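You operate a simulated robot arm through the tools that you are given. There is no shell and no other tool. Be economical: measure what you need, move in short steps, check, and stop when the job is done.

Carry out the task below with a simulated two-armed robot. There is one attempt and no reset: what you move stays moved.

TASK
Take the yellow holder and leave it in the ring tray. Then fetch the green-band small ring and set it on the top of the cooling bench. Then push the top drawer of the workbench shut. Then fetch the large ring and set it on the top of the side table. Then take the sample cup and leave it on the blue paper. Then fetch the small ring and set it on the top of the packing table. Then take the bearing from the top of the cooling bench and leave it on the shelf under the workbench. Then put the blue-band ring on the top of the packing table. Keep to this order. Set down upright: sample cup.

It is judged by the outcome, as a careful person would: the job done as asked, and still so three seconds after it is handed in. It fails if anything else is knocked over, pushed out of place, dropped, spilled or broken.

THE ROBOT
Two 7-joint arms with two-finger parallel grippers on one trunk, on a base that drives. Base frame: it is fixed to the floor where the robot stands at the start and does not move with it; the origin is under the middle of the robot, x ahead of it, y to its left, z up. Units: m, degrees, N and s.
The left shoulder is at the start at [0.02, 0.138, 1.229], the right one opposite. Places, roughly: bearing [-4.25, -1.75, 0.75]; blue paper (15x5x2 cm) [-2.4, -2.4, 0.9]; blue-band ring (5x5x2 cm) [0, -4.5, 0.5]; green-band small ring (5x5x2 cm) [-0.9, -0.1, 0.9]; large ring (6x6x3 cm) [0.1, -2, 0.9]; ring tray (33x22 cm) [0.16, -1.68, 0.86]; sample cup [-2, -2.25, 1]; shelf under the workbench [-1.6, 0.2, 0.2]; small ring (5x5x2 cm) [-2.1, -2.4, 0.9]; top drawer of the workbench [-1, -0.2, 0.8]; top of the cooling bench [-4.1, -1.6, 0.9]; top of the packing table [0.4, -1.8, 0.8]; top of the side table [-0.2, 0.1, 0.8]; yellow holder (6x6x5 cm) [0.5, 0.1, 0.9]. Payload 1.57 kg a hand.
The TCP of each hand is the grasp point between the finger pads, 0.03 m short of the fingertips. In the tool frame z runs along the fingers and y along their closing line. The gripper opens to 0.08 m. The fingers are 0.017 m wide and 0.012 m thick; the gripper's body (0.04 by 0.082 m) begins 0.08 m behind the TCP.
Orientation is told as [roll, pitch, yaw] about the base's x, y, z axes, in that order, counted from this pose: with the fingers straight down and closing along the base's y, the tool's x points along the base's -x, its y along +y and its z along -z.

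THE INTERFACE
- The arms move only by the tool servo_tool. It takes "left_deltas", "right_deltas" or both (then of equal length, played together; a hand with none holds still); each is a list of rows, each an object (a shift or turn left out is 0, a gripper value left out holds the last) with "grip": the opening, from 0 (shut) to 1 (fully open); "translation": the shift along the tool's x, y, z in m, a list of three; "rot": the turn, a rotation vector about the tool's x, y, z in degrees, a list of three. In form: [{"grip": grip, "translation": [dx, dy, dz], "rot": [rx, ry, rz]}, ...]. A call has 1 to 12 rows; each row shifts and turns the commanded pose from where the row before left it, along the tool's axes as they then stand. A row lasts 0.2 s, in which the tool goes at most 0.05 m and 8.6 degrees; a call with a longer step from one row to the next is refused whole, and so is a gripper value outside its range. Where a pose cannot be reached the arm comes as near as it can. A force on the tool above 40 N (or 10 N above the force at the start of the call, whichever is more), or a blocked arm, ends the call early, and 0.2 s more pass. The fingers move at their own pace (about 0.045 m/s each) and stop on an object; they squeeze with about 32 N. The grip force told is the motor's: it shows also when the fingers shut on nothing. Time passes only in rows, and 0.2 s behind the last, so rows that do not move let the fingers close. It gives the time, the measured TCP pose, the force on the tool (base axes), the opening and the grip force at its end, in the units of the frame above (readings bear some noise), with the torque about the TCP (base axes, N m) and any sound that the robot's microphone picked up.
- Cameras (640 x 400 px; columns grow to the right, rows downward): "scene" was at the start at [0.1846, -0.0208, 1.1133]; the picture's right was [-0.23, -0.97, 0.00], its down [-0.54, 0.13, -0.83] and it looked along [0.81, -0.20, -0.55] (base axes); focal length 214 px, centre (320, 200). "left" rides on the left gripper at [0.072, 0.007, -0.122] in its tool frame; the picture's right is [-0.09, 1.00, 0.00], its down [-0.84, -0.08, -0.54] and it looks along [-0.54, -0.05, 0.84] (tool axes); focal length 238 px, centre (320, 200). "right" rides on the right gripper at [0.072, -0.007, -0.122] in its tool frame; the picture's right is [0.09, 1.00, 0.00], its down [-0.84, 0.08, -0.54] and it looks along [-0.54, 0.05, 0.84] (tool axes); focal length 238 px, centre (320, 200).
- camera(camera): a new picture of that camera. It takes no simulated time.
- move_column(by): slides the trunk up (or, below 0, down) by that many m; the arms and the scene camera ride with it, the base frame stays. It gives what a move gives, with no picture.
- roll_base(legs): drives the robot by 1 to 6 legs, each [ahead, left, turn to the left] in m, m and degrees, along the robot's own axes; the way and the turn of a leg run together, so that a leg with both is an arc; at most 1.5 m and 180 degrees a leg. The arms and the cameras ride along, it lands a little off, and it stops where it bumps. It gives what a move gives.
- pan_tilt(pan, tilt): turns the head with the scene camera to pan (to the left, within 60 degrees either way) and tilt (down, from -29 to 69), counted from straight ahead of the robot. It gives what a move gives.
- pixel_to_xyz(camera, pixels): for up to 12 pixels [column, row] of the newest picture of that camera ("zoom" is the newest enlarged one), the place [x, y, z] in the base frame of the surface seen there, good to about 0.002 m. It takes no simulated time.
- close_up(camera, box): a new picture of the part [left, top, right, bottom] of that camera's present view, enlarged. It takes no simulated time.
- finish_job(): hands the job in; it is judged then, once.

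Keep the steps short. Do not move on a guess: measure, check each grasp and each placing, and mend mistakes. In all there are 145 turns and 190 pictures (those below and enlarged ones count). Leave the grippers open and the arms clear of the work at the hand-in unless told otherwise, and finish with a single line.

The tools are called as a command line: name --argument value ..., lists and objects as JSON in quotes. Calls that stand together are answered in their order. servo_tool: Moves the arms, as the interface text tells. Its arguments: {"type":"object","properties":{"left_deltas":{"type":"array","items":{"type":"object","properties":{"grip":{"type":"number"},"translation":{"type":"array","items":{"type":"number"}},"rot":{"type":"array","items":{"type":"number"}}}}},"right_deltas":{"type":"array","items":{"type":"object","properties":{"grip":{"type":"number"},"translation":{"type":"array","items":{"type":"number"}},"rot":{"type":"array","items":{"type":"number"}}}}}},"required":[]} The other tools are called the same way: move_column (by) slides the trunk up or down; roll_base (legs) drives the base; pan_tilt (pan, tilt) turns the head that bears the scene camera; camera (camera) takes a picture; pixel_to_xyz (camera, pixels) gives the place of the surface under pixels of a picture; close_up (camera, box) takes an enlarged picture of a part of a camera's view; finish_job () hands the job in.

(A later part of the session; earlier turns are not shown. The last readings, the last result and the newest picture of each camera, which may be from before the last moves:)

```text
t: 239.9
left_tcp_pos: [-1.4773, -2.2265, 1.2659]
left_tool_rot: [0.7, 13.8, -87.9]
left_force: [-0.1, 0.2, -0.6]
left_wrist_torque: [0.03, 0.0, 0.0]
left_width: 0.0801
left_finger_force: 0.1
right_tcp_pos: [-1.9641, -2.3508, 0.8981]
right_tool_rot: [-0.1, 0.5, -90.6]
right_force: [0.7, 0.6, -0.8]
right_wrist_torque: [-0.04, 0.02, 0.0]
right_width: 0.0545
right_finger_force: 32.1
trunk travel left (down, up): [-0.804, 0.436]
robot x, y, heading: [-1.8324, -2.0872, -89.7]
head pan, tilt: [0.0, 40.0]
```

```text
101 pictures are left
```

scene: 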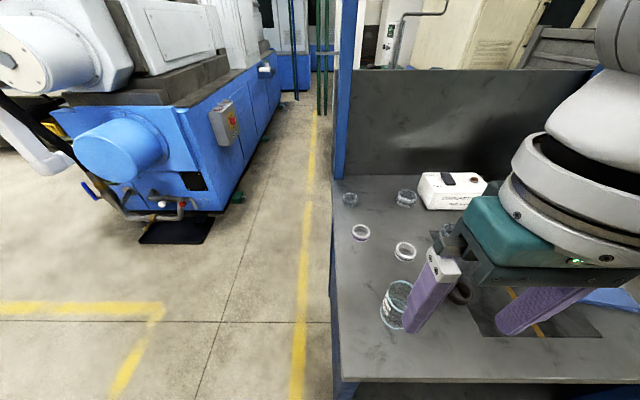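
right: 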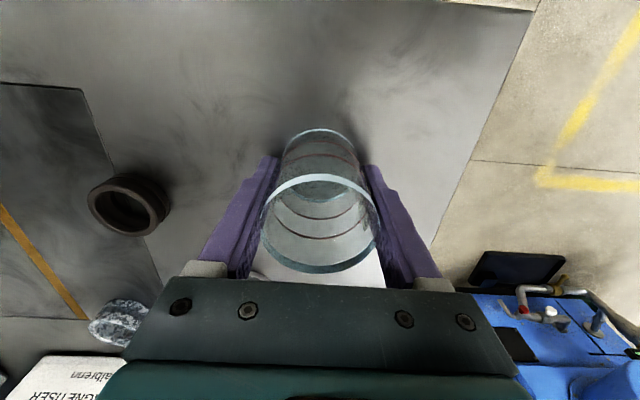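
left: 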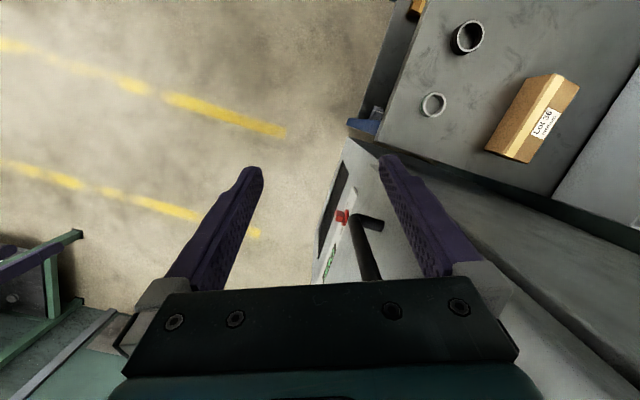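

Cup held (0.0545). Lift, then look at the paper and basket with the scene camera.

servo_tool --right_deltas '[{"translation": [0, 0, -0.02]}, {"translation": [0, 0, -0.03]}, {"translation": [0, 0, -0.03]}, {"translation": [0, 0, -0.03]}, {"translation": [0, 0, -0.03]}, {}]'

pan_tilt --pan -50 --tilt 45

camera --camera "scene"

camera --camera "right"

```text
t: 241.3
left_tcp_pos: [-1.4767, -2.2261, 1.2659]
left_tool_rot: [0.8, 13.7, -87.8]
left_force: [0.1, 0.4, 1.1]
left_wrist_torque: [-0.01, -0.01, 0.0]
left_width: 0.0799
left_finger_force: 0.0
right_tcp_pos: [-1.9646, -2.3523, 1.0398]
right_tool_rot: [-0.1, 0.4, -90.6]
right_force: [-0.3, -0.4, -1.5]
right_wrist_torque: [-0.01, 0.03, 0.02]
right_width: 0.0544
right_finger_force: 32.1
trunk travel left (down, up): [-0.804, 0.436]
robot x, y, heading: [-1.8318, -2.0886, -89.8]
head pan, tilt: [0.0, 40.0]
```

```text
t: 242.5
left_tcp_pos: [-1.4772, -2.2267, 1.2665]
left_tool_rot: [0.9, 13.8, -87.8]
left_force: [-0.6, 0.9, 0.1]
left_wrist_torque: [-0.01, 0.0, 0.02]
left_width: 0.0798
left_finger_force: 0.1
right_tcp_pos: [-1.9641, -2.3517, 1.0387]
right_tool_rot: [-0.1, 0.3, -90.5]
right_force: [-0.3, -0.2, -0.6]
right_wrist_torque: [0.01, -0.02, -0.03]
right_width: 0.0544
right_finger_force: 32.4
trunk travel left (down, up): [-0.804, 0.436]
robot x, y, heading: [-1.8348, -2.0866, -89.5]
head pan, tilt: [-50.0, 45.0]
```

```text
100 pictures are left
```

scene: 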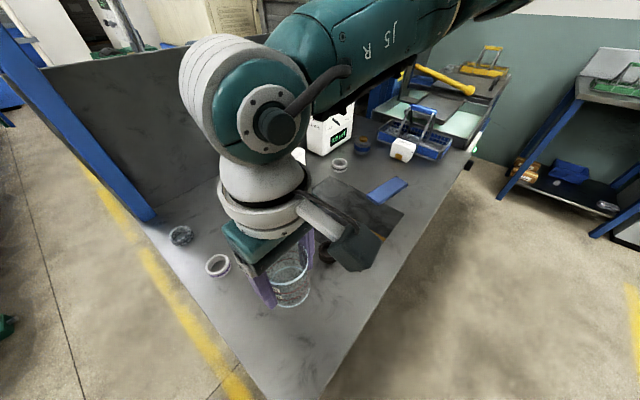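

```text
99 pictures are left
```

right: 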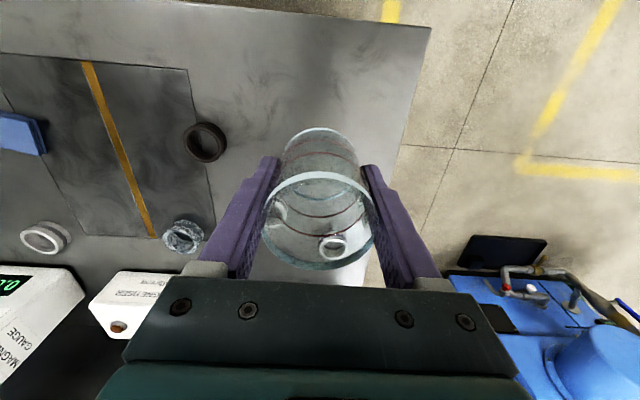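

Measure the blue paper (390,190), the basket (430,120), its handle and my forearm.

pixel_to_xyz --camera "scene" --pixels '[[388, 190], [372, 194], [404, 181], [374, 202], [400, 178], [428, 108], [440, 150], [400, 150], [340, 60], [320, 25], [336, 130], [250, 80]]'

pixel_to_xyz --camera "right" --pixels '[[22, 132], [40, 118], [45, 155], [205, 142], [10, 110]]'

```text
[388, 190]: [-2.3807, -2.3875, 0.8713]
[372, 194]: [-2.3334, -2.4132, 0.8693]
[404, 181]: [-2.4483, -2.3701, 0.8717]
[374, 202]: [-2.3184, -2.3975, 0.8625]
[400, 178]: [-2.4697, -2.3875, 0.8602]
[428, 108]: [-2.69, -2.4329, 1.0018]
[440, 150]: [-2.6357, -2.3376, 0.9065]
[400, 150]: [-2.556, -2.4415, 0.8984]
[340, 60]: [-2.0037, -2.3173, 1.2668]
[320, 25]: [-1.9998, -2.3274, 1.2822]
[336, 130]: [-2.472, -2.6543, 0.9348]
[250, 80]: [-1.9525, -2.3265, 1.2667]
```

```text
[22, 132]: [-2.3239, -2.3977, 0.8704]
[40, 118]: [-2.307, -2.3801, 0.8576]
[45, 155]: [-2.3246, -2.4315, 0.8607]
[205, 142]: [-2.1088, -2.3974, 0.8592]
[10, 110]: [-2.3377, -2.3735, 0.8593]
```

Paper: x -2.315…-2.465, centre about [-2.39,-2.40], top 0.871. Drive right 0.425, ahead 0.045 with the cup at z 1.04.

roll_base --legs '[[0.045, -0.425, 0]]'

camera --camera "right"

```text
t: 245.1
left_tcp_pos: [-1.904, -2.2727, 1.2673]
left_tool_rot: [0.7, 13.8, -87.6]
left_force: [0.1, 0.1, 0.7]
left_wrist_torque: [-0.01, 0.0, 0.0]
left_width: 0.08
left_finger_force: 0.0
right_tcp_pos: [-2.3903, -2.4001, 1.0399]
right_tool_rot: [-0.2, 0.4, -90.2]
right_force: [-0.4, 0.1, -0.2]
right_wrist_torque: [0.02, 0.02, 0.0]
right_width: 0.0545
right_finger_force: 32.1
trunk travel left (down, up): [-0.804, 0.436]
robot x, y, heading: [-2.2606, -2.1386, -89.4]
head pan, tilt: [-50.0, 45.0]
```

```text
98 pictures are left
```

right: 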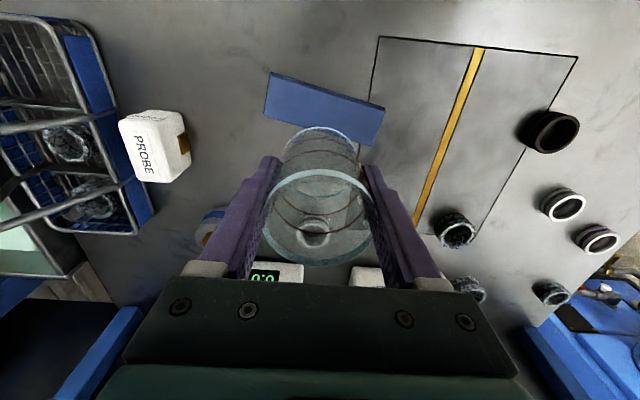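

Measure the paper's outline here to fine-tune.

pixel_to_xyz --camera "right" --pixels '[[273, 77], [383, 110], [268, 113], [290, 100], [372, 138], [340, 112], [185, 150]]'

```text
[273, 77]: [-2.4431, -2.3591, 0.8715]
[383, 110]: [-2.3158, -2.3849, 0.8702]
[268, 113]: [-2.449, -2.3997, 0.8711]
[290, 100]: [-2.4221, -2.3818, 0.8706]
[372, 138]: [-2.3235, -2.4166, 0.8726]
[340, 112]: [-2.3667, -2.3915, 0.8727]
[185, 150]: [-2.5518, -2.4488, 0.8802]
```

Paper centre ≈ [-2.384,-2.391]. Shift 9/6 mm and lower to just above.

servo_tool --right_deltas '[{"translation": [0.009, 0.006, 0.02]}, {"translation": [0, 0, 0.03]}, {"translation": [0, 0, 0.03]}, {"translation": [0, 0, 0.03]}, {"translation": [0, 0, 0.013]}, {}]'

camera --camera "right"

```text
t: 246.5
left_tcp_pos: [-1.9017, -2.2729, 1.2669]
left_tool_rot: [0.8, 13.9, -87.5]
left_force: [0.1, -0.9, -0.2]
left_wrist_torque: [-0.02, 0.0, -0.01]
left_width: 0.0798
left_finger_force: 0.0
right_tcp_pos: [-2.3828, -2.3914, 0.9169]
right_tool_rot: [0.0, 0.3, -90.3]
right_force: [0.3, 0.8, 3.1]
right_wrist_torque: [0.02, -0.07, -0.03]
right_width: 0.0536
right_finger_force: 31.8
trunk travel left (down, up): [-0.804, 0.436]
robot x, y, heading: [-2.2589, -2.1362, -89.4]
head pan, tilt: [-50.0, 45.0]
```

```text
97 pictures are left
```

right: 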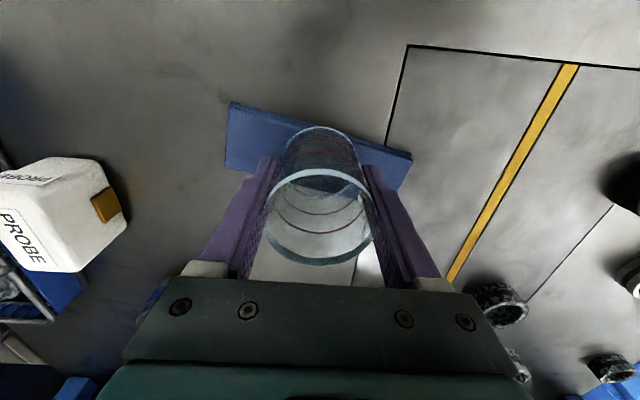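

Light force (+3 N) already. Lower 2 mm steps and watch.

servo_tool --right_deltas '[{"translation": [0, 0, 0.002]}, {}, {}]'

close_up --camera "right" --box '[220, 90, 420, 215]'

```text
t: 247.3
left_tcp_pos: [-1.904, -2.2741, 1.2667]
left_tool_rot: [0.8, 13.9, -87.7]
left_force: [-0.3, 0.2, 0.4]
left_wrist_torque: [0.02, 0.01, 0.05]
left_width: 0.08
left_finger_force: 0.0
right_tcp_pos: [-2.3837, -2.392, 0.9149]
right_tool_rot: [-0.1, 0.2, -90.3]
right_force: [1.6, -1.4, 4.0]
right_wrist_torque: [-0.04, -0.11, 0.0]
right_width: 0.0539
right_finger_force: 32.4
trunk travel left (down, up): [-0.804, 0.436]
robot x, y, heading: [-2.2593, -2.1356, -89.4]
head pan, tilt: [-50.0, 45.0]
```

```text
3.20 times, centred on (320, 152) of right
```

zoom: 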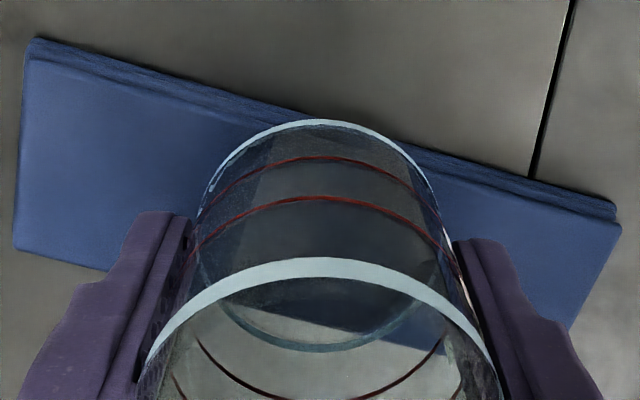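

The cup's base is centred across the paper and contacts it. Open slowly and check before rising.

servo_tool --right_deltas '[{"translation": [0, 0, 0.0015]}, {}, {"grip": 0.8}, {"grip": 1}, {"grip": 1}, {"grip": 1}, {}]'

camera --camera "right"

```text
t: 248.9
left_tcp_pos: [-1.9028, -2.2716, 1.2655]
left_tool_rot: [0.8, 13.8, -87.6]
left_force: [-0.5, 0.8, -0.1]
left_wrist_torque: [0.03, 0.0, 0.01]
left_width: 0.0801
left_finger_force: 0.1
right_tcp_pos: [-2.3835, -2.3898, 0.9113]
right_tool_rot: [-0.1, 0.4, -90.3]
right_force: [-0.6, -0.9, -0.2]
right_wrist_torque: [0.05, 0.04, -0.02]
right_width: 0.0797
right_finger_force: 0.0
trunk travel left (down, up): [-0.804, 0.436]
robot x, y, heading: [-2.263, -2.1296, -89.5]
head pan, tilt: [-50.0, 45.0]
```

```text
95 pictures are left
```

right: 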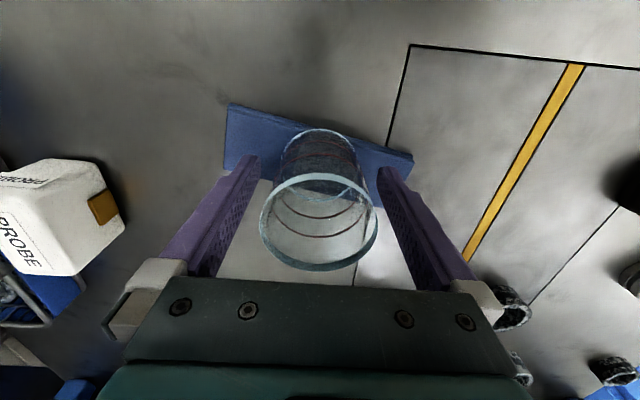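

Cup stands upright. Rise straight up and look.

servo_tool --right_deltas '[{"translation": [0, 0, -0.02]}, {"translation": [0, 0, -0.03]}, {"translation": [0, 0, -0.04]}, {"translation": [0, 0, -0.05]}, {"translation": [0, 0, -0.05]}, {}]'

camera --camera "right"

camera --camera "scene"

```text
t: 250.3
left_tcp_pos: [-1.9022, -2.2731, 1.2667]
left_tool_rot: [0.8, 13.9, -87.5]
left_force: [0.2, -0.6, 0.4]
left_wrist_torque: [0.01, 0.03, -0.02]
left_width: 0.0801
left_finger_force: 0.0
right_tcp_pos: [-2.3833, -2.391, 1.1035]
right_tool_rot: [-0.1, 0.4, -90.3]
right_force: [0.2, -0.5, 0.1]
right_wrist_torque: [0.0, 0.0, -0.02]
right_width: 0.0801
right_finger_force: 0.0
trunk travel left (down, up): [-0.804, 0.436]
robot x, y, heading: [-2.2622, -2.1381, -89.4]
head pan, tilt: [-50.0, 45.0]
```

```text
94 pictures are left
```

right: 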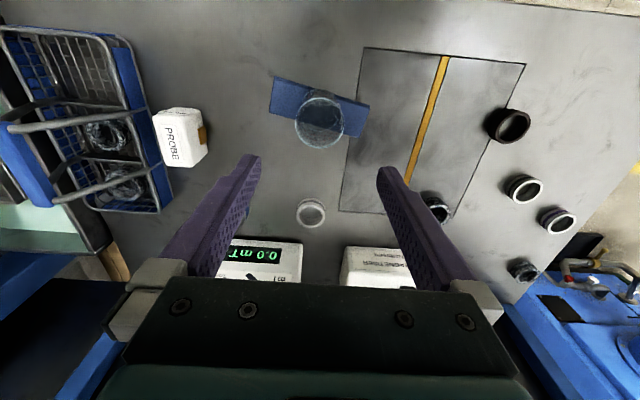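

```text
93 pictures are left
```

scene: 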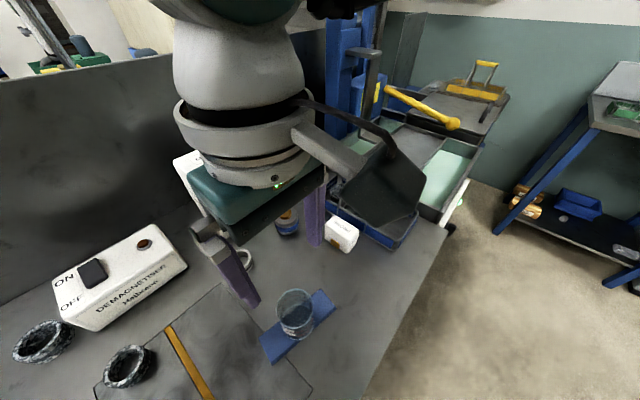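

Cup rests on the paper. Now the small black ring at (509,123): measure.

pixel_to_xyz --camera "right" --pixels '[[498, 126], [530, 120], [514, 110], [514, 140], [487, 122], [525, 188], [558, 220]]'

close_up --camera "right" --box '[460, 90, 600, 240]'

```text
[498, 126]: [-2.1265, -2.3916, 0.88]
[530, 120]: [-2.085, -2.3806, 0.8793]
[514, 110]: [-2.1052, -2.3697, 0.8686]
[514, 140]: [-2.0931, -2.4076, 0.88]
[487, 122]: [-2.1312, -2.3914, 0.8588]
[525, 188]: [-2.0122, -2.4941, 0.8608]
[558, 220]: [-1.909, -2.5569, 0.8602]
```

```text
2.67 times, centred on (530, 165) of right
```

zoom: 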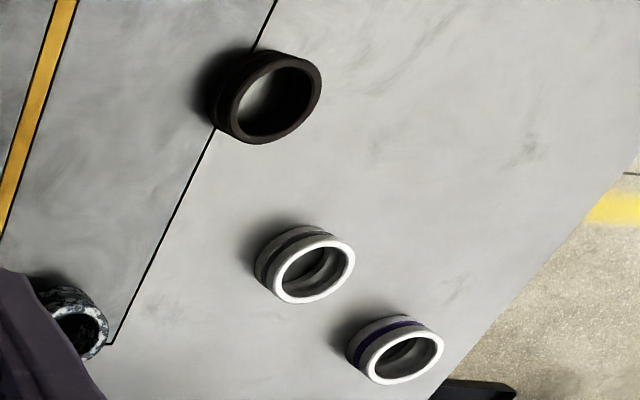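

Ring centre ≈ [-2.106,-2.387], top 0.880. Drive left 0.277.

roll_base --legs '[[0.0, 0.277, 0]]'

camera --camera "right"

close_up --camera "right" --box '[260, 70, 380, 150]'

```text
t: 252.2
left_tcp_pos: [-1.6283, -2.2711, 1.2664]
left_tool_rot: [0.8, 13.8, -87.7]
left_force: [0.3, 0.6, 0.8]
left_wrist_torque: [-0.03, 0.0, -0.03]
left_width: 0.0801
left_finger_force: 0.0
right_tcp_pos: [-2.1079, -2.3888, 1.1017]
right_tool_rot: [-0.1, 0.4, -90.5]
right_force: [0.7, 0.5, 0.8]
right_wrist_torque: [0.01, -0.01, -0.01]
right_width: 0.0801
right_finger_force: 0.0
trunk travel left (down, up): [-0.804, 0.436]
robot x, y, heading: [-1.9832, -2.1293, -89.4]
head pan, tilt: [-50.0, 45.0]
```

```text
91 pictures are left
```

right: 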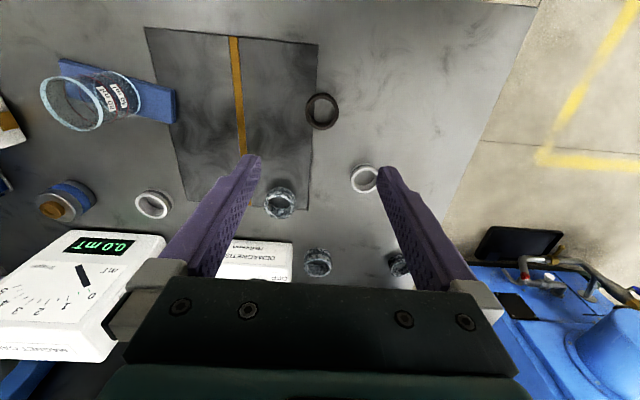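

```text
5.00 times, centred on (320, 110) of right
```

zoom: 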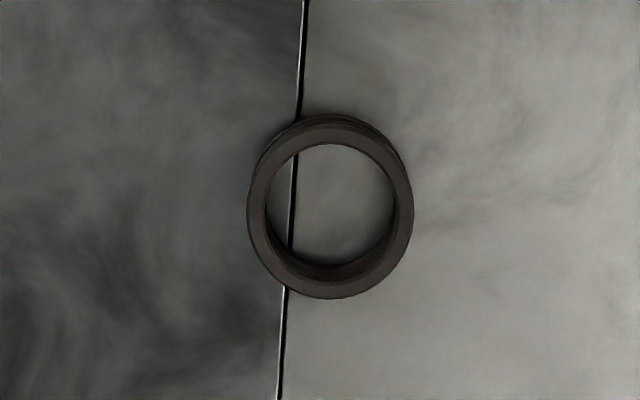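

pixel_to_xyz --camera "zoom" --pixels '[[257, 210], [404, 210], [330, 135], [330, 285]]'

servo_tool --right_deltas '[{"translation": [0, 0.003, 0.04], "grip": 1}, {"translation": [0, 0, 0.04]}, {"translation": [0, 0, 0.04]}, {"translation": [0, 0, 0.03]}, {}]'

camera --camera "right"

```text
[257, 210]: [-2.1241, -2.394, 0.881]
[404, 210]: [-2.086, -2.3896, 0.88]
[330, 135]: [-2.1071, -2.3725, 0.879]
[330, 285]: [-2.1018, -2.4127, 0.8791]
```

```text
t: 253.4
left_tcp_pos: [-1.6265, -2.2713, 1.2665]
left_tool_rot: [0.9, 13.8, -87.7]
left_force: [0.3, -0.6, -0.8]
left_wrist_torque: [-0.03, -0.02, 0.01]
left_width: 0.0798
left_finger_force: 0.1
right_tcp_pos: [-2.1038, -2.3866, 0.9519]
right_tool_rot: [0.1, 0.3, -90.5]
right_force: [-0.1, -0.7, 0.1]
right_wrist_torque: [0.01, 0.01, -0.01]
right_width: 0.0797
right_finger_force: 0.1
trunk travel left (down, up): [-0.804, 0.436]
robot x, y, heading: [-1.9844, -2.1318, -89.6]
head pan, tilt: [-50.0, 45.0]
```

```text
89 pictures are left
```

right: 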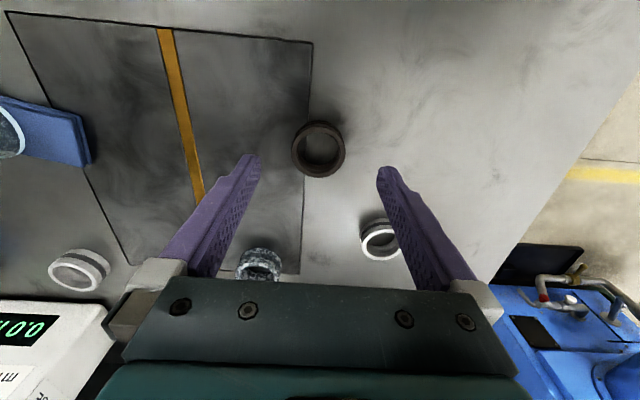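

Shift 5 mm, descend 58 mm, close, lift.

servo_tool --right_deltas '[{"translation": [-0.005, 0, 0.02]}, {"translation": [0, 0, 0.025]}, {"translation": [0, 0, 0.013]}, {}, {"grip": 0}, {"grip": 0}, {"grip": 0}, {"grip": 0}, {"grip": 0}]'

servo_tool --right_deltas '[{"translation": [0, 0, -0.02]}, {"translation": [0, 0, -0.04]}, {"translation": [0, 0, -0.05]}, {"translation": [0, 0, -0.05]}, {"translation": [0, 0, -0.05]}, {}]'

camera --camera "right"

```text
t: 255.4
left_tcp_pos: [-1.6268, -2.2707, 1.2669]
left_tool_rot: [0.8, 13.8, -87.6]
left_force: [0.4, 0.2, 0.3]
left_wrist_torque: [0.03, -0.02, 0.0]
left_width: 0.0801
left_finger_force: 0.1
right_tcp_pos: [-2.1046, -2.3913, 0.8938]
right_tool_rot: [-0.1, 0.4, -90.4]
right_force: [0.1, 0.0, 0.0]
right_wrist_torque: [0.01, -0.01, 0.01]
right_width: 0.0459
right_finger_force: 32.1
trunk travel left (down, up): [-0.804, 0.436]
robot x, y, heading: [-1.9835, -2.1275, -89.3]
head pan, tilt: [-50.0, 45.0]
```

```text
t: 256.9
left_tcp_pos: [-1.6272, -2.2715, 1.2664]
left_tool_rot: [0.8, 13.8, -87.7]
left_force: [0.5, 0.6, 0.0]
left_wrist_torque: [-0.04, 0.03, 0.01]
left_width: 0.0801
left_finger_force: 0.1
right_tcp_pos: [-2.1038, -2.3922, 1.1035]
right_tool_rot: [-0.1, 0.4, -90.4]
right_force: [0.0, 1.2, -0.6]
right_wrist_torque: [-0.05, 0.01, -0.01]
right_width: 0.046
right_finger_force: 32.1
trunk travel left (down, up): [-0.804, 0.436]
robot x, y, heading: [-1.9845, -2.132, -89.4]
head pan, tilt: [-50.0, 45.0]
```

```text
88 pictures are left
```

right: 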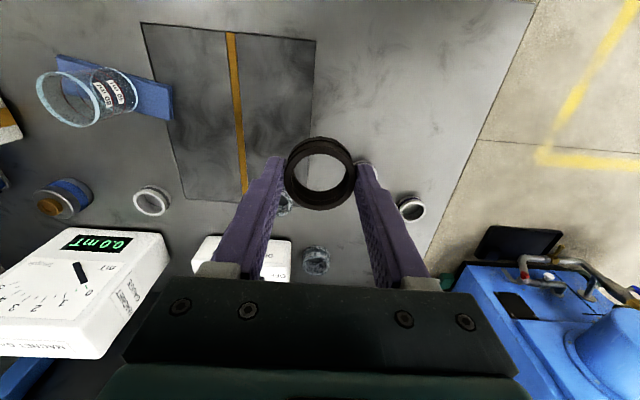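

Small ring held. Drive to the packing table, east part, and look.

roll_base --legs '[[-1.0, 0, 0], [0, 1.35, 0], [0, 1.35, 0]]'

pan_tilt --pan 0 --tilt 45

camera --camera "scene"

```text
t: 274.9
left_tcp_pos: [1.0766, -1.2393, 1.2669]
left_tool_rot: [0.8, 13.8, -87.6]
left_force: [-0.1, -0.6, 0.3]
left_wrist_torque: [0.01, -0.02, -0.01]
left_width: 0.08
left_finger_force: 0.1
right_tcp_pos: [0.6001, -1.3627, 1.1034]
right_tool_rot: [-0.1, 0.4, -90.2]
right_force: [-1.3, -1.2, -1.0]
right_wrist_torque: [0.04, 0.01, -0.03]
right_width: 0.0461
right_finger_force: 32.2
trunk travel left (down, up): [-0.804, 0.436]
robot x, y, heading: [0.7221, -1.1011, -89.1]
head pan, tilt: [-50.0, 45.0]
```

```text
t: 276.0
left_tcp_pos: [1.0762, -1.2405, 1.2668]
left_tool_rot: [0.8, 13.8, -87.5]
left_force: [-0.1, 0.2, -0.3]
left_wrist_torque: [-0.02, -0.03, 0.01]
left_width: 0.08
left_finger_force: 0.1
right_tcp_pos: [0.6012, -1.362, 1.1039]
right_tool_rot: [-0.2, 0.5, -90.3]
right_force: [-0.3, -0.1, -0.3]
right_wrist_torque: [0.0, -0.04, 0.01]
right_width: 0.0462
right_finger_force: 32.0
trunk travel left (down, up): [-0.804, 0.436]
robot x, y, heading: [0.7192, -1.1031, -89.2]
head pan, tilt: [0.0, 45.0]
```

```text
87 pictures are left
```

scene: 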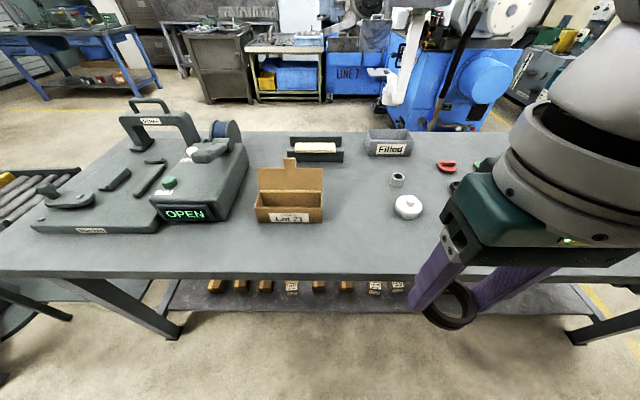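

Free area between the box and the jar at about (360,220). Measure.

pixel_to_xyz --camera "scene" --pixels '[[360, 220], [360, 190], [350, 250], [322, 215], [393, 205], [407, 215], [395, 182], [375, 150]]'

```text
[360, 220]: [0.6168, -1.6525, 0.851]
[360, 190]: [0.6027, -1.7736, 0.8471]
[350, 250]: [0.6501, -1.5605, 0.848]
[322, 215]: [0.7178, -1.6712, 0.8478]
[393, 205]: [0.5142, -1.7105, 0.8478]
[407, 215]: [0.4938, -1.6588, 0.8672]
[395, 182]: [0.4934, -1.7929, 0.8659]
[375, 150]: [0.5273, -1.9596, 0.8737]
```

Place at [0.61,-1.64]: drive ahead 0.28 and lower.

roll_base --legs '[[0.28, 0.005, 0]]'

servo_tool --right_deltas '[{"translation": [0, 0, 0.04]}, {"translation": [0, 0, 0.04]}, {"translation": [0, 0, 0.04]}, {"translation": [0, 0, 0.04]}, {"translation": [0, 0, 0.04]}, {"translation": [0, 0, 0.015]}, {}]'

camera --camera "right"

```text
t: 278.0
left_tcp_pos: [1.0851, -1.5212, 1.2668]
left_tool_rot: [0.8, 13.9, -87.6]
left_force: [-0.8, -1.1, -1.4]
left_wrist_torque: [0.01, 0.0, 0.0]
left_width: 0.08
left_finger_force: 0.0
right_tcp_pos: [0.6078, -1.6431, 1.1032]
right_tool_rot: [0.0, 0.4, -90.4]
right_force: [-0.5, 0.1, -1.2]
right_wrist_torque: [0.02, 0.05, 0.01]
right_width: 0.046
right_finger_force: 31.7
trunk travel left (down, up): [-0.804, 0.436]
robot x, y, heading: [0.7275, -1.386, -89.4]
head pan, tilt: [0.0, 45.0]
```

```text
t: 279.6
left_tcp_pos: [1.0843, -1.5227, 1.265]
left_tool_rot: [0.8, 13.9, -87.6]
left_force: [0.0, -0.3, -0.2]
left_wrist_torque: [0.0, 0.03, 0.01]
left_width: 0.0801
left_finger_force: 0.1
right_tcp_pos: [0.6077, -1.6409, 0.8879]
right_tool_rot: [-0.1, 0.4, -90.3]
right_force: [-0.6, 0.5, 0.1]
right_wrist_torque: [-0.01, 0.0, 0.0]
right_width: 0.0461
right_finger_force: 32.3
trunk travel left (down, up): [-0.804, 0.436]
robot x, y, heading: [0.7346, -1.3848, -89.7]
head pan, tilt: [0.0, 45.0]
```

```text
86 pictures are left
```

right: 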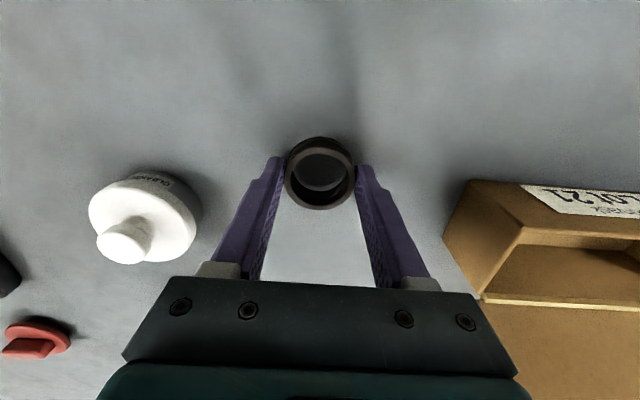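

Clear. Lower to contact.

servo_tool --right_deltas '[{"translation": [0, 0, 0.003]}, {"translation": [0, 0, 0.002]}, {"translation": [0, 0, 0.0015]}, {}]'

```text
t: 280.6
left_tcp_pos: [1.0862, -1.5229, 1.2675]
left_tool_rot: [0.9, 13.9, -87.7]
left_force: [-0.1, -0.4, 0.1]
left_wrist_torque: [0.0, 0.0, 0.03]
left_width: 0.08
left_finger_force: 0.0
right_tcp_pos: [0.6081, -1.6423, 0.8828]
right_tool_rot: [0.0, 0.4, -90.3]
right_force: [0.7, 4.3, 20.4]
right_wrist_torque: [0.12, -0.07, 0.04]
right_width: 0.0459
right_finger_force: 31.9
trunk travel left (down, up): [-0.804, 0.436]
robot x, y, heading: [0.7287, -1.3866, -89.8]
head pan, tilt: [0.0, 45.0]
```

Contact. Open and rise.

servo_tool --right_deltas '[{"translation": [0, 0, -0.001]}, {"grip": 0.9}, {"grip": 0.9}, {"grip": 0.9}, {"translation": [0, 0, -0.02]}, {"translation": [0, 0, -0.04]}, {"translation": [0, 0, -0.05]}, {"translation": [0, 0, -0.05]}, {"translation": [0, 0, -0.05]}, {}]'

camera --camera "right"

```text
t: 282.8
left_tcp_pos: [1.0845, -1.5212, 1.2674]
left_tool_rot: [0.9, 13.9, -87.5]
left_force: [0.1, -0.4, 0.3]
left_wrist_torque: [-0.03, 0.0, 0.03]
left_width: 0.0801
left_finger_force: 0.0
right_tcp_pos: [0.607, -1.6425, 1.0932]
right_tool_rot: [-0.1, 0.2, -90.4]
right_force: [-0.1, -0.2, 0.3]
right_wrist_torque: [0.01, -0.04, 0.03]
right_width: 0.0719
right_finger_force: 0.0
trunk travel left (down, up): [-0.804, 0.436]
robot x, y, heading: [0.73, -1.3846, -89.7]
head pan, tilt: [0.0, 45.0]
```

```text
85 pictures are left
```

right: 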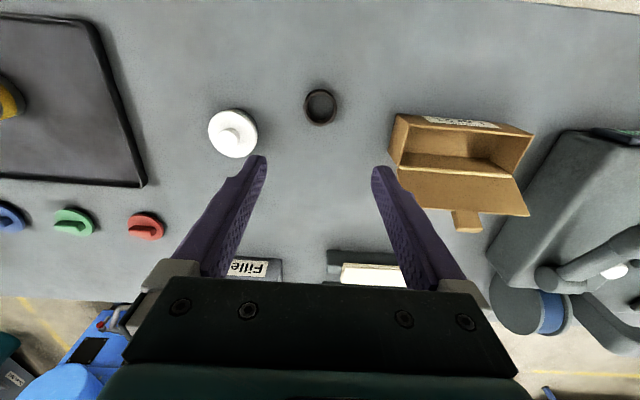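

Small ring placed. Next the bearing on the cooling bench: drive back west.

roll_base --legs '[[-0.35, 0, 0], [0, 0, -90], [1.4, 0, 0], [1.4, 0, 0], [1.0, 0, 0], [0, 0.75, 0]]'

pan_tilt --pan 0 --tilt 40

camera --camera "scene"

pan_tilt --pan -60 --tilt 15

camera --camera "scene"

```text
t: 310.5
left_tcp_pos: [-3.203, -2.1399, 1.266]
left_tool_rot: [0.8, 13.9, -177.6]
left_force: [0.6, 0.4, 0.7]
left_wrist_torque: [0.01, -0.01, 0.02]
left_width: 0.0801
left_finger_force: 0.1
right_tcp_pos: [-3.3253, -1.6635, 1.0936]
right_tool_rot: [-0.1, 0.4, 179.8]
right_force: [0.1, 0.4, 0.8]
right_wrist_torque: [-0.03, -0.05, -0.01]
right_width: 0.072
right_finger_force: 0.0
trunk travel left (down, up): [-0.804, 0.436]
robot x, y, heading: [-3.067, -1.7837, -179.8]
head pan, tilt: [0.0, 45.0]
```

```text
t: 311.2
left_tcp_pos: [-3.2021, -2.1396, 1.2662]
left_tool_rot: [0.8, 13.9, -177.6]
left_force: [0.2, 0.8, 0.0]
left_wrist_torque: [0.0, 0.01, 0.02]
left_width: 0.0801
left_finger_force: 0.1
right_tcp_pos: [-3.3252, -1.6628, 1.0927]
right_tool_rot: [0.0, 0.3, 179.7]
right_force: [-0.3, 0.2, -0.6]
right_wrist_torque: [0.01, 0.02, -0.01]
right_width: 0.072
right_finger_force: 0.0
trunk travel left (down, up): [-0.804, 0.436]
robot x, y, heading: [-3.0649, -1.7855, -179.2]
head pan, tilt: [0.0, 40.0]
```

```text
84 pictures are left
```

scene: 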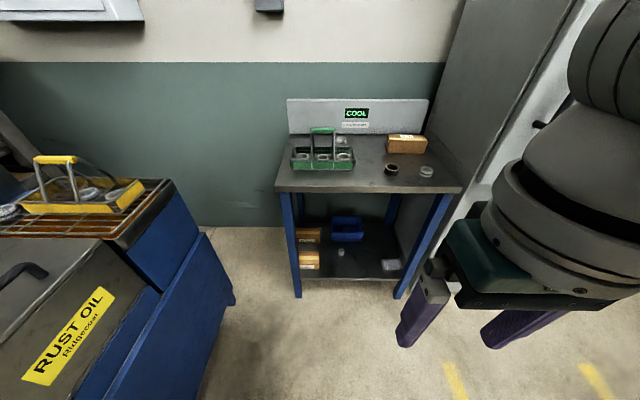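

```text
t: 312.5
left_tcp_pos: [-3.2043, -2.1391, 1.2669]
left_tool_rot: [0.8, 13.9, -177.6]
left_force: [-0.5, 0.2, -0.4]
left_wrist_torque: [0.0, 0.03, 0.02]
left_width: 0.08
left_finger_force: 0.0
right_tcp_pos: [-3.3248, -1.6631, 1.0926]
right_tool_rot: [0.0, 0.4, 179.7]
right_force: [-0.8, -0.7, -0.7]
right_wrist_torque: [0.02, 0.0, -0.01]
right_width: 0.0719
right_finger_force: 0.0
trunk travel left (down, up): [-0.804, 0.436]
robot x, y, heading: [-3.0681, -1.7857, -179.3]
head pan, tilt: [-60.0, 15.0]
```

```text
83 pictures are left
```

scene: 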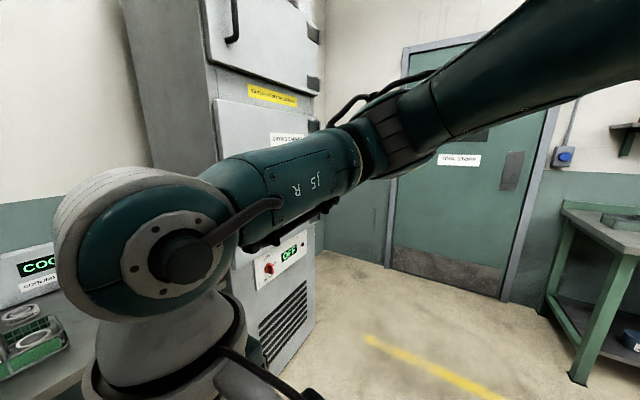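

Now I can see the forearm and elbow. Measure them.

pixel_to_xyz --camera "scene" --pixels '[[150, 240], [230, 200], [300, 180], [370, 150], [400, 130], [430, 110], [500, 80], [600, 40], [330, 145]]'

```text
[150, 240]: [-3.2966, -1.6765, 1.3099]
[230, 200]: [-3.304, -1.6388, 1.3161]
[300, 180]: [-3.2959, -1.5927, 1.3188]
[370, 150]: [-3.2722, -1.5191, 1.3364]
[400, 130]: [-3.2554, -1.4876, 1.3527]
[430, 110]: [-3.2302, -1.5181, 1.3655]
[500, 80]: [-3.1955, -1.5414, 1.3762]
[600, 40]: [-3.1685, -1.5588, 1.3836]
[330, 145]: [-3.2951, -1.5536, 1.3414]
```

Elbow reaches only 0.35 to the right, so facing -x is clear of the cabinet. Drive ahead 0.65 and left 0.035, then look.

roll_base --legs '[[0.65, 0.035, -0.7]]'

pan_tilt --pan 0 --tilt 50

camera --camera "right"

camera --camera "scene"

```text
t: 316.1
left_tcp_pos: [-3.8628, -2.1749, 1.2673]
left_tool_rot: [0.8, 13.9, -178.4]
left_force: [-0.6, 0.3, -0.6]
left_wrist_torque: [0.0, -0.04, -0.01]
left_width: 0.0802
left_finger_force: 0.0
right_tcp_pos: [-3.9773, -1.6978, 1.0926]
right_tool_rot: [0.0, 0.4, 179.0]
right_force: [-0.9, -0.8, 0.3]
right_wrist_torque: [0.03, 0.0, -0.02]
right_width: 0.0715
right_finger_force: 0.0
trunk travel left (down, up): [-0.804, 0.436]
robot x, y, heading: [-3.7199, -1.8225, 179.6]
head pan, tilt: [-60.0, 15.0]
```

```text
t: 317.4
left_tcp_pos: [-3.8628, -2.1743, 1.266]
left_tool_rot: [0.8, 14.0, -178.5]
left_force: [-0.1, 0.5, -0.2]
left_wrist_torque: [-0.02, 0.01, 0.03]
left_width: 0.0802
left_finger_force: 0.1
right_tcp_pos: [-3.9773, -1.697, 1.0921]
right_tool_rot: [-0.1, 0.4, 179.0]
right_force: [-0.2, 0.0, 0.5]
right_wrist_torque: [0.0, -0.02, -0.02]
right_width: 0.0722
right_finger_force: 0.0
trunk travel left (down, up): [-0.804, 0.436]
robot x, y, heading: [-3.7218, -1.8231, 179.9]
head pan, tilt: [0.0, 50.0]
```

```text
82 pictures are left
```

right: 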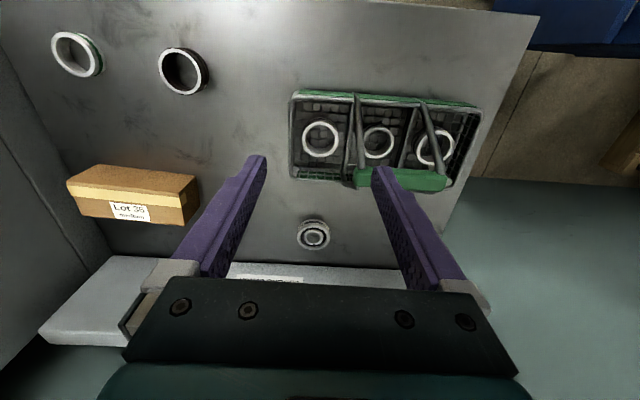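

```text
81 pictures are left
```

scene: 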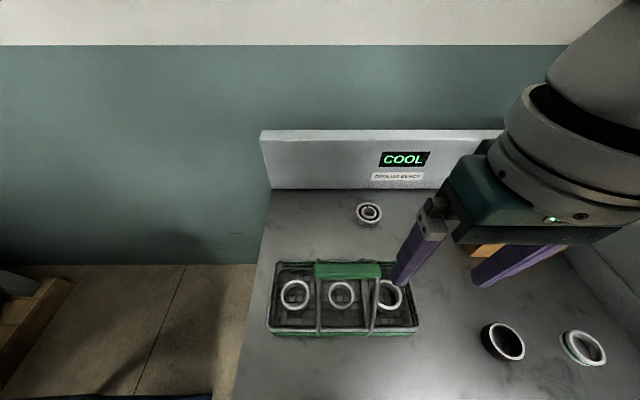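

Measure the bearing at (313,235).

pixel_to_xyz --camera "right" --pixels '[[300, 234], [328, 234], [314, 224], [314, 247], [313, 236], [400, 178], [300, 268]]'

close_up --camera "right" --box '[270, 200, 360, 270]'

```text
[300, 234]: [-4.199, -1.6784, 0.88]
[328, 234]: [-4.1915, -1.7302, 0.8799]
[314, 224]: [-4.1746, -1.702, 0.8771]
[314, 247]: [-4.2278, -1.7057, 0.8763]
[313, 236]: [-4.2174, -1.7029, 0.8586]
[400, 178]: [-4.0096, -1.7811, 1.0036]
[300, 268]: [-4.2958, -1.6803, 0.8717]
```

```text
5.71 times, centred on (315, 235) of right
```

zoom: 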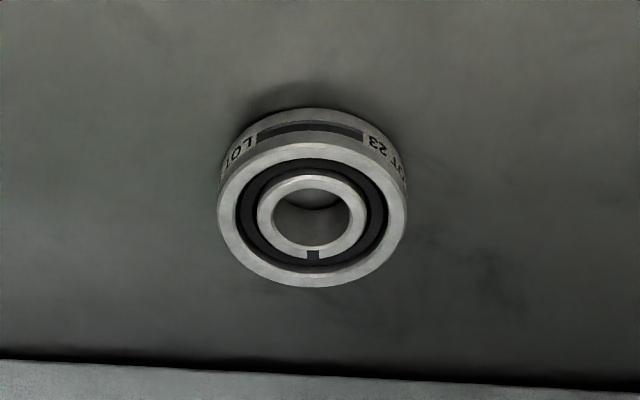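

Bearing centre [-4.199,-1.704], top 0.880. Drive ahead 0.22 and check.

roll_base --legs '[[0.22, 0.006, 0]]'

camera --camera "right"

```text
t: 319.1
left_tcp_pos: [-4.0816, -2.1809, 1.266]
left_tool_rot: [0.8, 13.9, -178.3]
left_force: [-0.4, -0.6, 0.4]
left_wrist_torque: [-0.04, 0.02, 0.0]
left_width: 0.0801
left_finger_force: 0.0
right_tcp_pos: [-4.1973, -1.7032, 1.0934]
right_tool_rot: [-0.1, 0.4, 178.9]
right_force: [-0.4, -0.5, -0.3]
right_wrist_torque: [-0.01, -0.02, -0.03]
right_width: 0.0721
right_finger_force: 0.1
trunk travel left (down, up): [-0.804, 0.436]
robot x, y, heading: [-3.9386, -1.8287, 180.1]
head pan, tilt: [0.0, 50.0]
```

```text
79 pictures are left
```

right: 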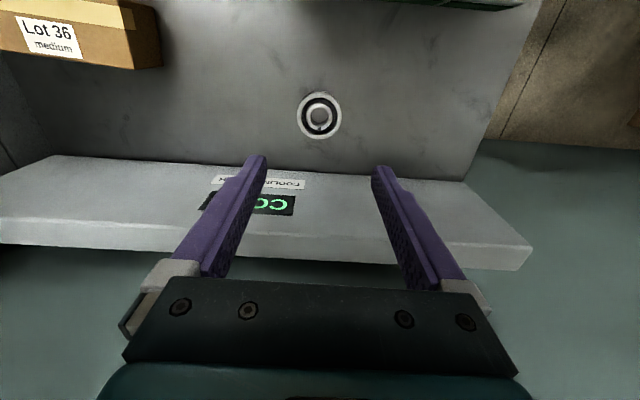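

In line. Descend 0.15 and check.

servo_tool --right_deltas '[{"translation": [0, 0, 0.04], "grip": 1}, {"translation": [0, 0, 0.04]}, {"translation": [0, 0, 0.04]}, {"translation": [0, 0, 0.02]}, {}]'

camera --camera "right"

pixel_to_xyz --camera "right" --pixels '[[319, 160], [295, 150], [344, 150]]'

```text
t: 320.3
left_tcp_pos: [-4.0811, -2.1805, 1.266]
left_tool_rot: [0.8, 13.9, -178.4]
left_force: [-0.5, -0.6, -0.3]
left_wrist_torque: [0.0, 0.04, 0.02]
left_width: 0.0799
left_finger_force: 0.1
right_tcp_pos: [-4.1966, -1.7025, 0.9522]
right_tool_rot: [0.0, 0.4, 179.0]
right_force: [0.0, -0.5, 0.1]
right_wrist_torque: [0.01, 0.0, 0.02]
right_width: 0.08
right_finger_force: 0.1
trunk travel left (down, up): [-0.804, 0.436]
robot x, y, heading: [-3.9396, -1.8286, 179.8]
head pan, tilt: [0.0, 50.0]
```

```text
78 pictures are left
```

right: 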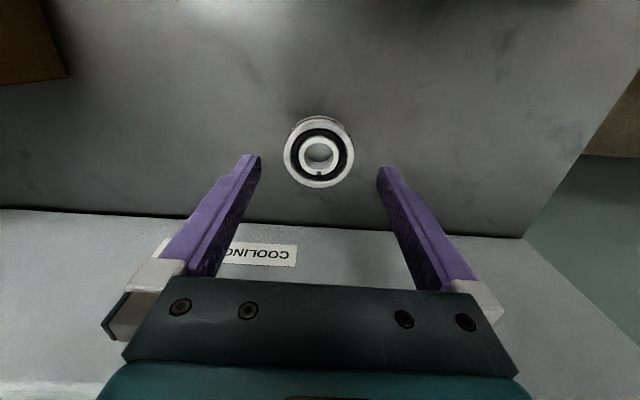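

```text
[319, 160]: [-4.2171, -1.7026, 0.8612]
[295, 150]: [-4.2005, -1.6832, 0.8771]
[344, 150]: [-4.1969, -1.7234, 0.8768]
```

Centered. Descend 59 mm, close, lift.

servo_tool --right_deltas '[{"translation": [-0.002, 0, 0.02]}, {"translation": [0, 0, 0.025]}, {"translation": [0, 0, 0.014]}, {}, {"grip": 0}, {"grip": 0}, {"grip": 0}, {"grip": 0}]'

servo_tool --right_deltas '[{"translation": [0, 0, -0.02]}, {"translation": [0, 0, -0.04]}, {"translation": [0, 0, -0.05]}, {"translation": [0, 0, -0.05]}, {"translation": [0, 0, -0.04]}, {}]'

camera --camera "right"

```text
t: 322.1
left_tcp_pos: [-4.0816, -2.1818, 1.2672]
left_tool_rot: [0.8, 13.9, -178.4]
left_force: [-0.5, 0.0, 0.3]
left_wrist_torque: [0.03, 0.02, 0.01]
left_width: 0.0801
left_finger_force: 0.0
right_tcp_pos: [-4.1983, -1.7014, 0.8932]
right_tool_rot: [0.0, 0.4, 178.8]
right_force: [-0.1, 0.0, -0.9]
right_wrist_torque: [-0.02, -0.04, 0.0]
right_width: 0.0614
right_finger_force: 31.9
trunk travel left (down, up): [-0.804, 0.436]
robot x, y, heading: [-3.9338, -1.8266, 179.8]
head pan, tilt: [0.0, 50.0]
```

```text
t: 323.5
left_tcp_pos: [-4.0826, -2.1804, 1.2673]
left_tool_rot: [0.8, 13.8, -178.3]
left_force: [0.7, -0.3, -0.8]
left_wrist_torque: [0.01, 0.02, 0.04]
left_width: 0.0798
left_finger_force: 0.1
right_tcp_pos: [-4.1985, -1.7018, 1.0929]
right_tool_rot: [-0.1, 0.4, 178.9]
right_force: [-0.5, -0.4, -2.6]
right_wrist_torque: [0.02, -0.05, 0.0]
right_width: 0.0611
right_finger_force: 32.0
trunk travel left (down, up): [-0.804, 0.436]
robot x, y, heading: [-3.9421, -1.8221, 179.7]
head pan, tilt: [0.0, 50.0]
```

```text
77 pictures are left
```

right: 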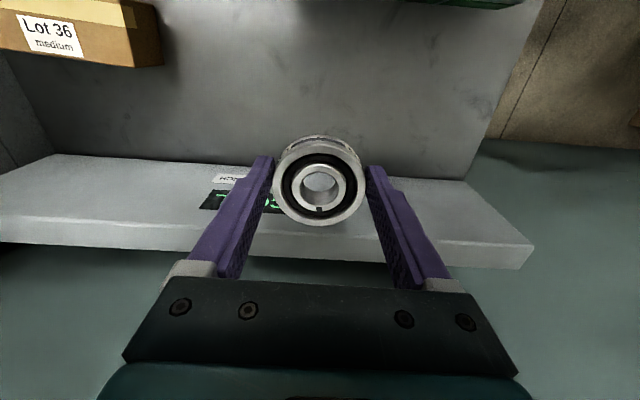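

Bearing held (0.061). Back away, go to the workbench, face it and look at the shelf.

roll_base --legs '[[-1.2, 0, 0], [0, -0.65, 0], [0, 0, -90], [0, -1.0, 0]]'

pan_tilt --pan 0 --tilt 45

camera --camera "scene"

```text
t: 341.4
left_tcp_pos: [-2.0972, -1.0288, 1.2669]
left_tool_rot: [0.7, 13.9, 91.5]
left_force: [0.4, -0.8, -0.1]
left_wrist_torque: [0.02, 0.03, 0.04]
left_width: 0.08
left_finger_force: 0.1
right_tcp_pos: [-1.6186, -0.9154, 1.0919]
right_tool_rot: [-0.1, 0.4, 88.7]
right_force: [-0.4, -0.6, -1.9]
right_wrist_torque: [0.0, 0.03, 0.01]
right_width: 0.061
right_finger_force: 32.1
trunk travel left (down, up): [-0.804, 0.436]
robot x, y, heading: [-1.745, -1.1733, 89.8]
head pan, tilt: [0.0, 50.0]
```

```text
t: 342.1
left_tcp_pos: [-2.0974, -1.0288, 1.2657]
left_tool_rot: [0.8, 13.9, 91.4]
left_force: [0.7, -0.3, -0.1]
left_wrist_torque: [-0.04, -0.03, 0.0]
left_width: 0.0798
left_finger_force: 0.1
right_tcp_pos: [-1.6172, -0.915, 1.0921]
right_tool_rot: [-0.1, 0.5, 88.8]
right_force: [-0.8, 0.0, -1.1]
right_wrist_torque: [-0.01, 0.0, 0.01]
right_width: 0.0612
right_finger_force: 31.4
trunk travel left (down, up): [-0.804, 0.436]
robot x, y, heading: [-1.7436, -1.1708, 89.7]
head pan, tilt: [0.0, 45.0]
```

```text
76 pictures are left
```

scene: 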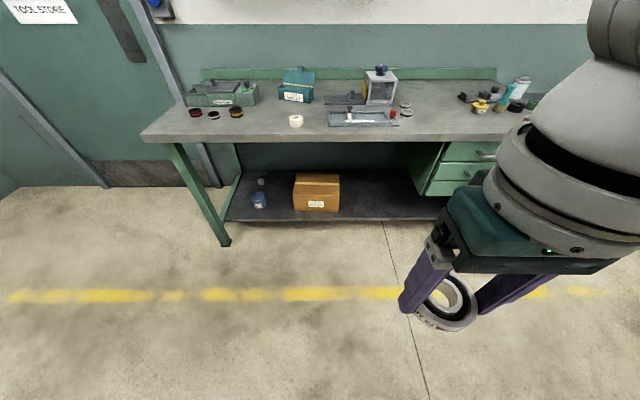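

Measure the shelf: front edge, free spot right of the box (370,200), box and bench.

pixel_to_xyz --camera "scene" --pixels '[[230, 217], [380, 218], [440, 215], [380, 205], [370, 190], [400, 205], [340, 195], [297, 195], [262, 200], [220, 240], [300, 140], [430, 185]]'

close_up --camera "scene" --box '[200, 130, 460, 250]'

```text
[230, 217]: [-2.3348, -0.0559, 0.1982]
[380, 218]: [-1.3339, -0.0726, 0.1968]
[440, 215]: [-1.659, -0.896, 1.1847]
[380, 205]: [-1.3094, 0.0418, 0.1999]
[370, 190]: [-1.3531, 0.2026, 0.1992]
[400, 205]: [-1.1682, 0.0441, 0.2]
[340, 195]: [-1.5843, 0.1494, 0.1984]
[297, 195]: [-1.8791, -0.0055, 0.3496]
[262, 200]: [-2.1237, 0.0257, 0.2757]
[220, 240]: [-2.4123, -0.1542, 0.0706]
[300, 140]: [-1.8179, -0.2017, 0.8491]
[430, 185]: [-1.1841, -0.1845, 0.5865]
```

```text
2.46 times, centred on (330, 190) of scene
```

zoom: 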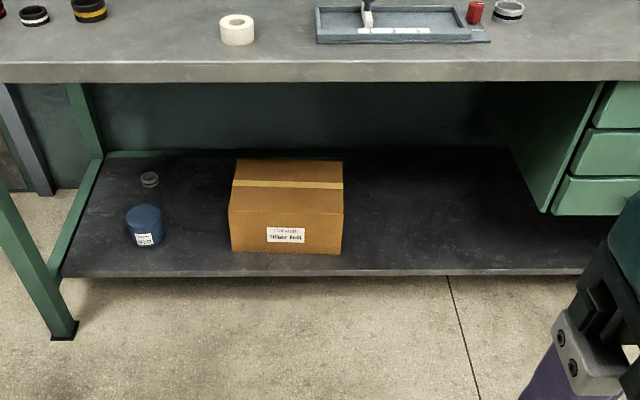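

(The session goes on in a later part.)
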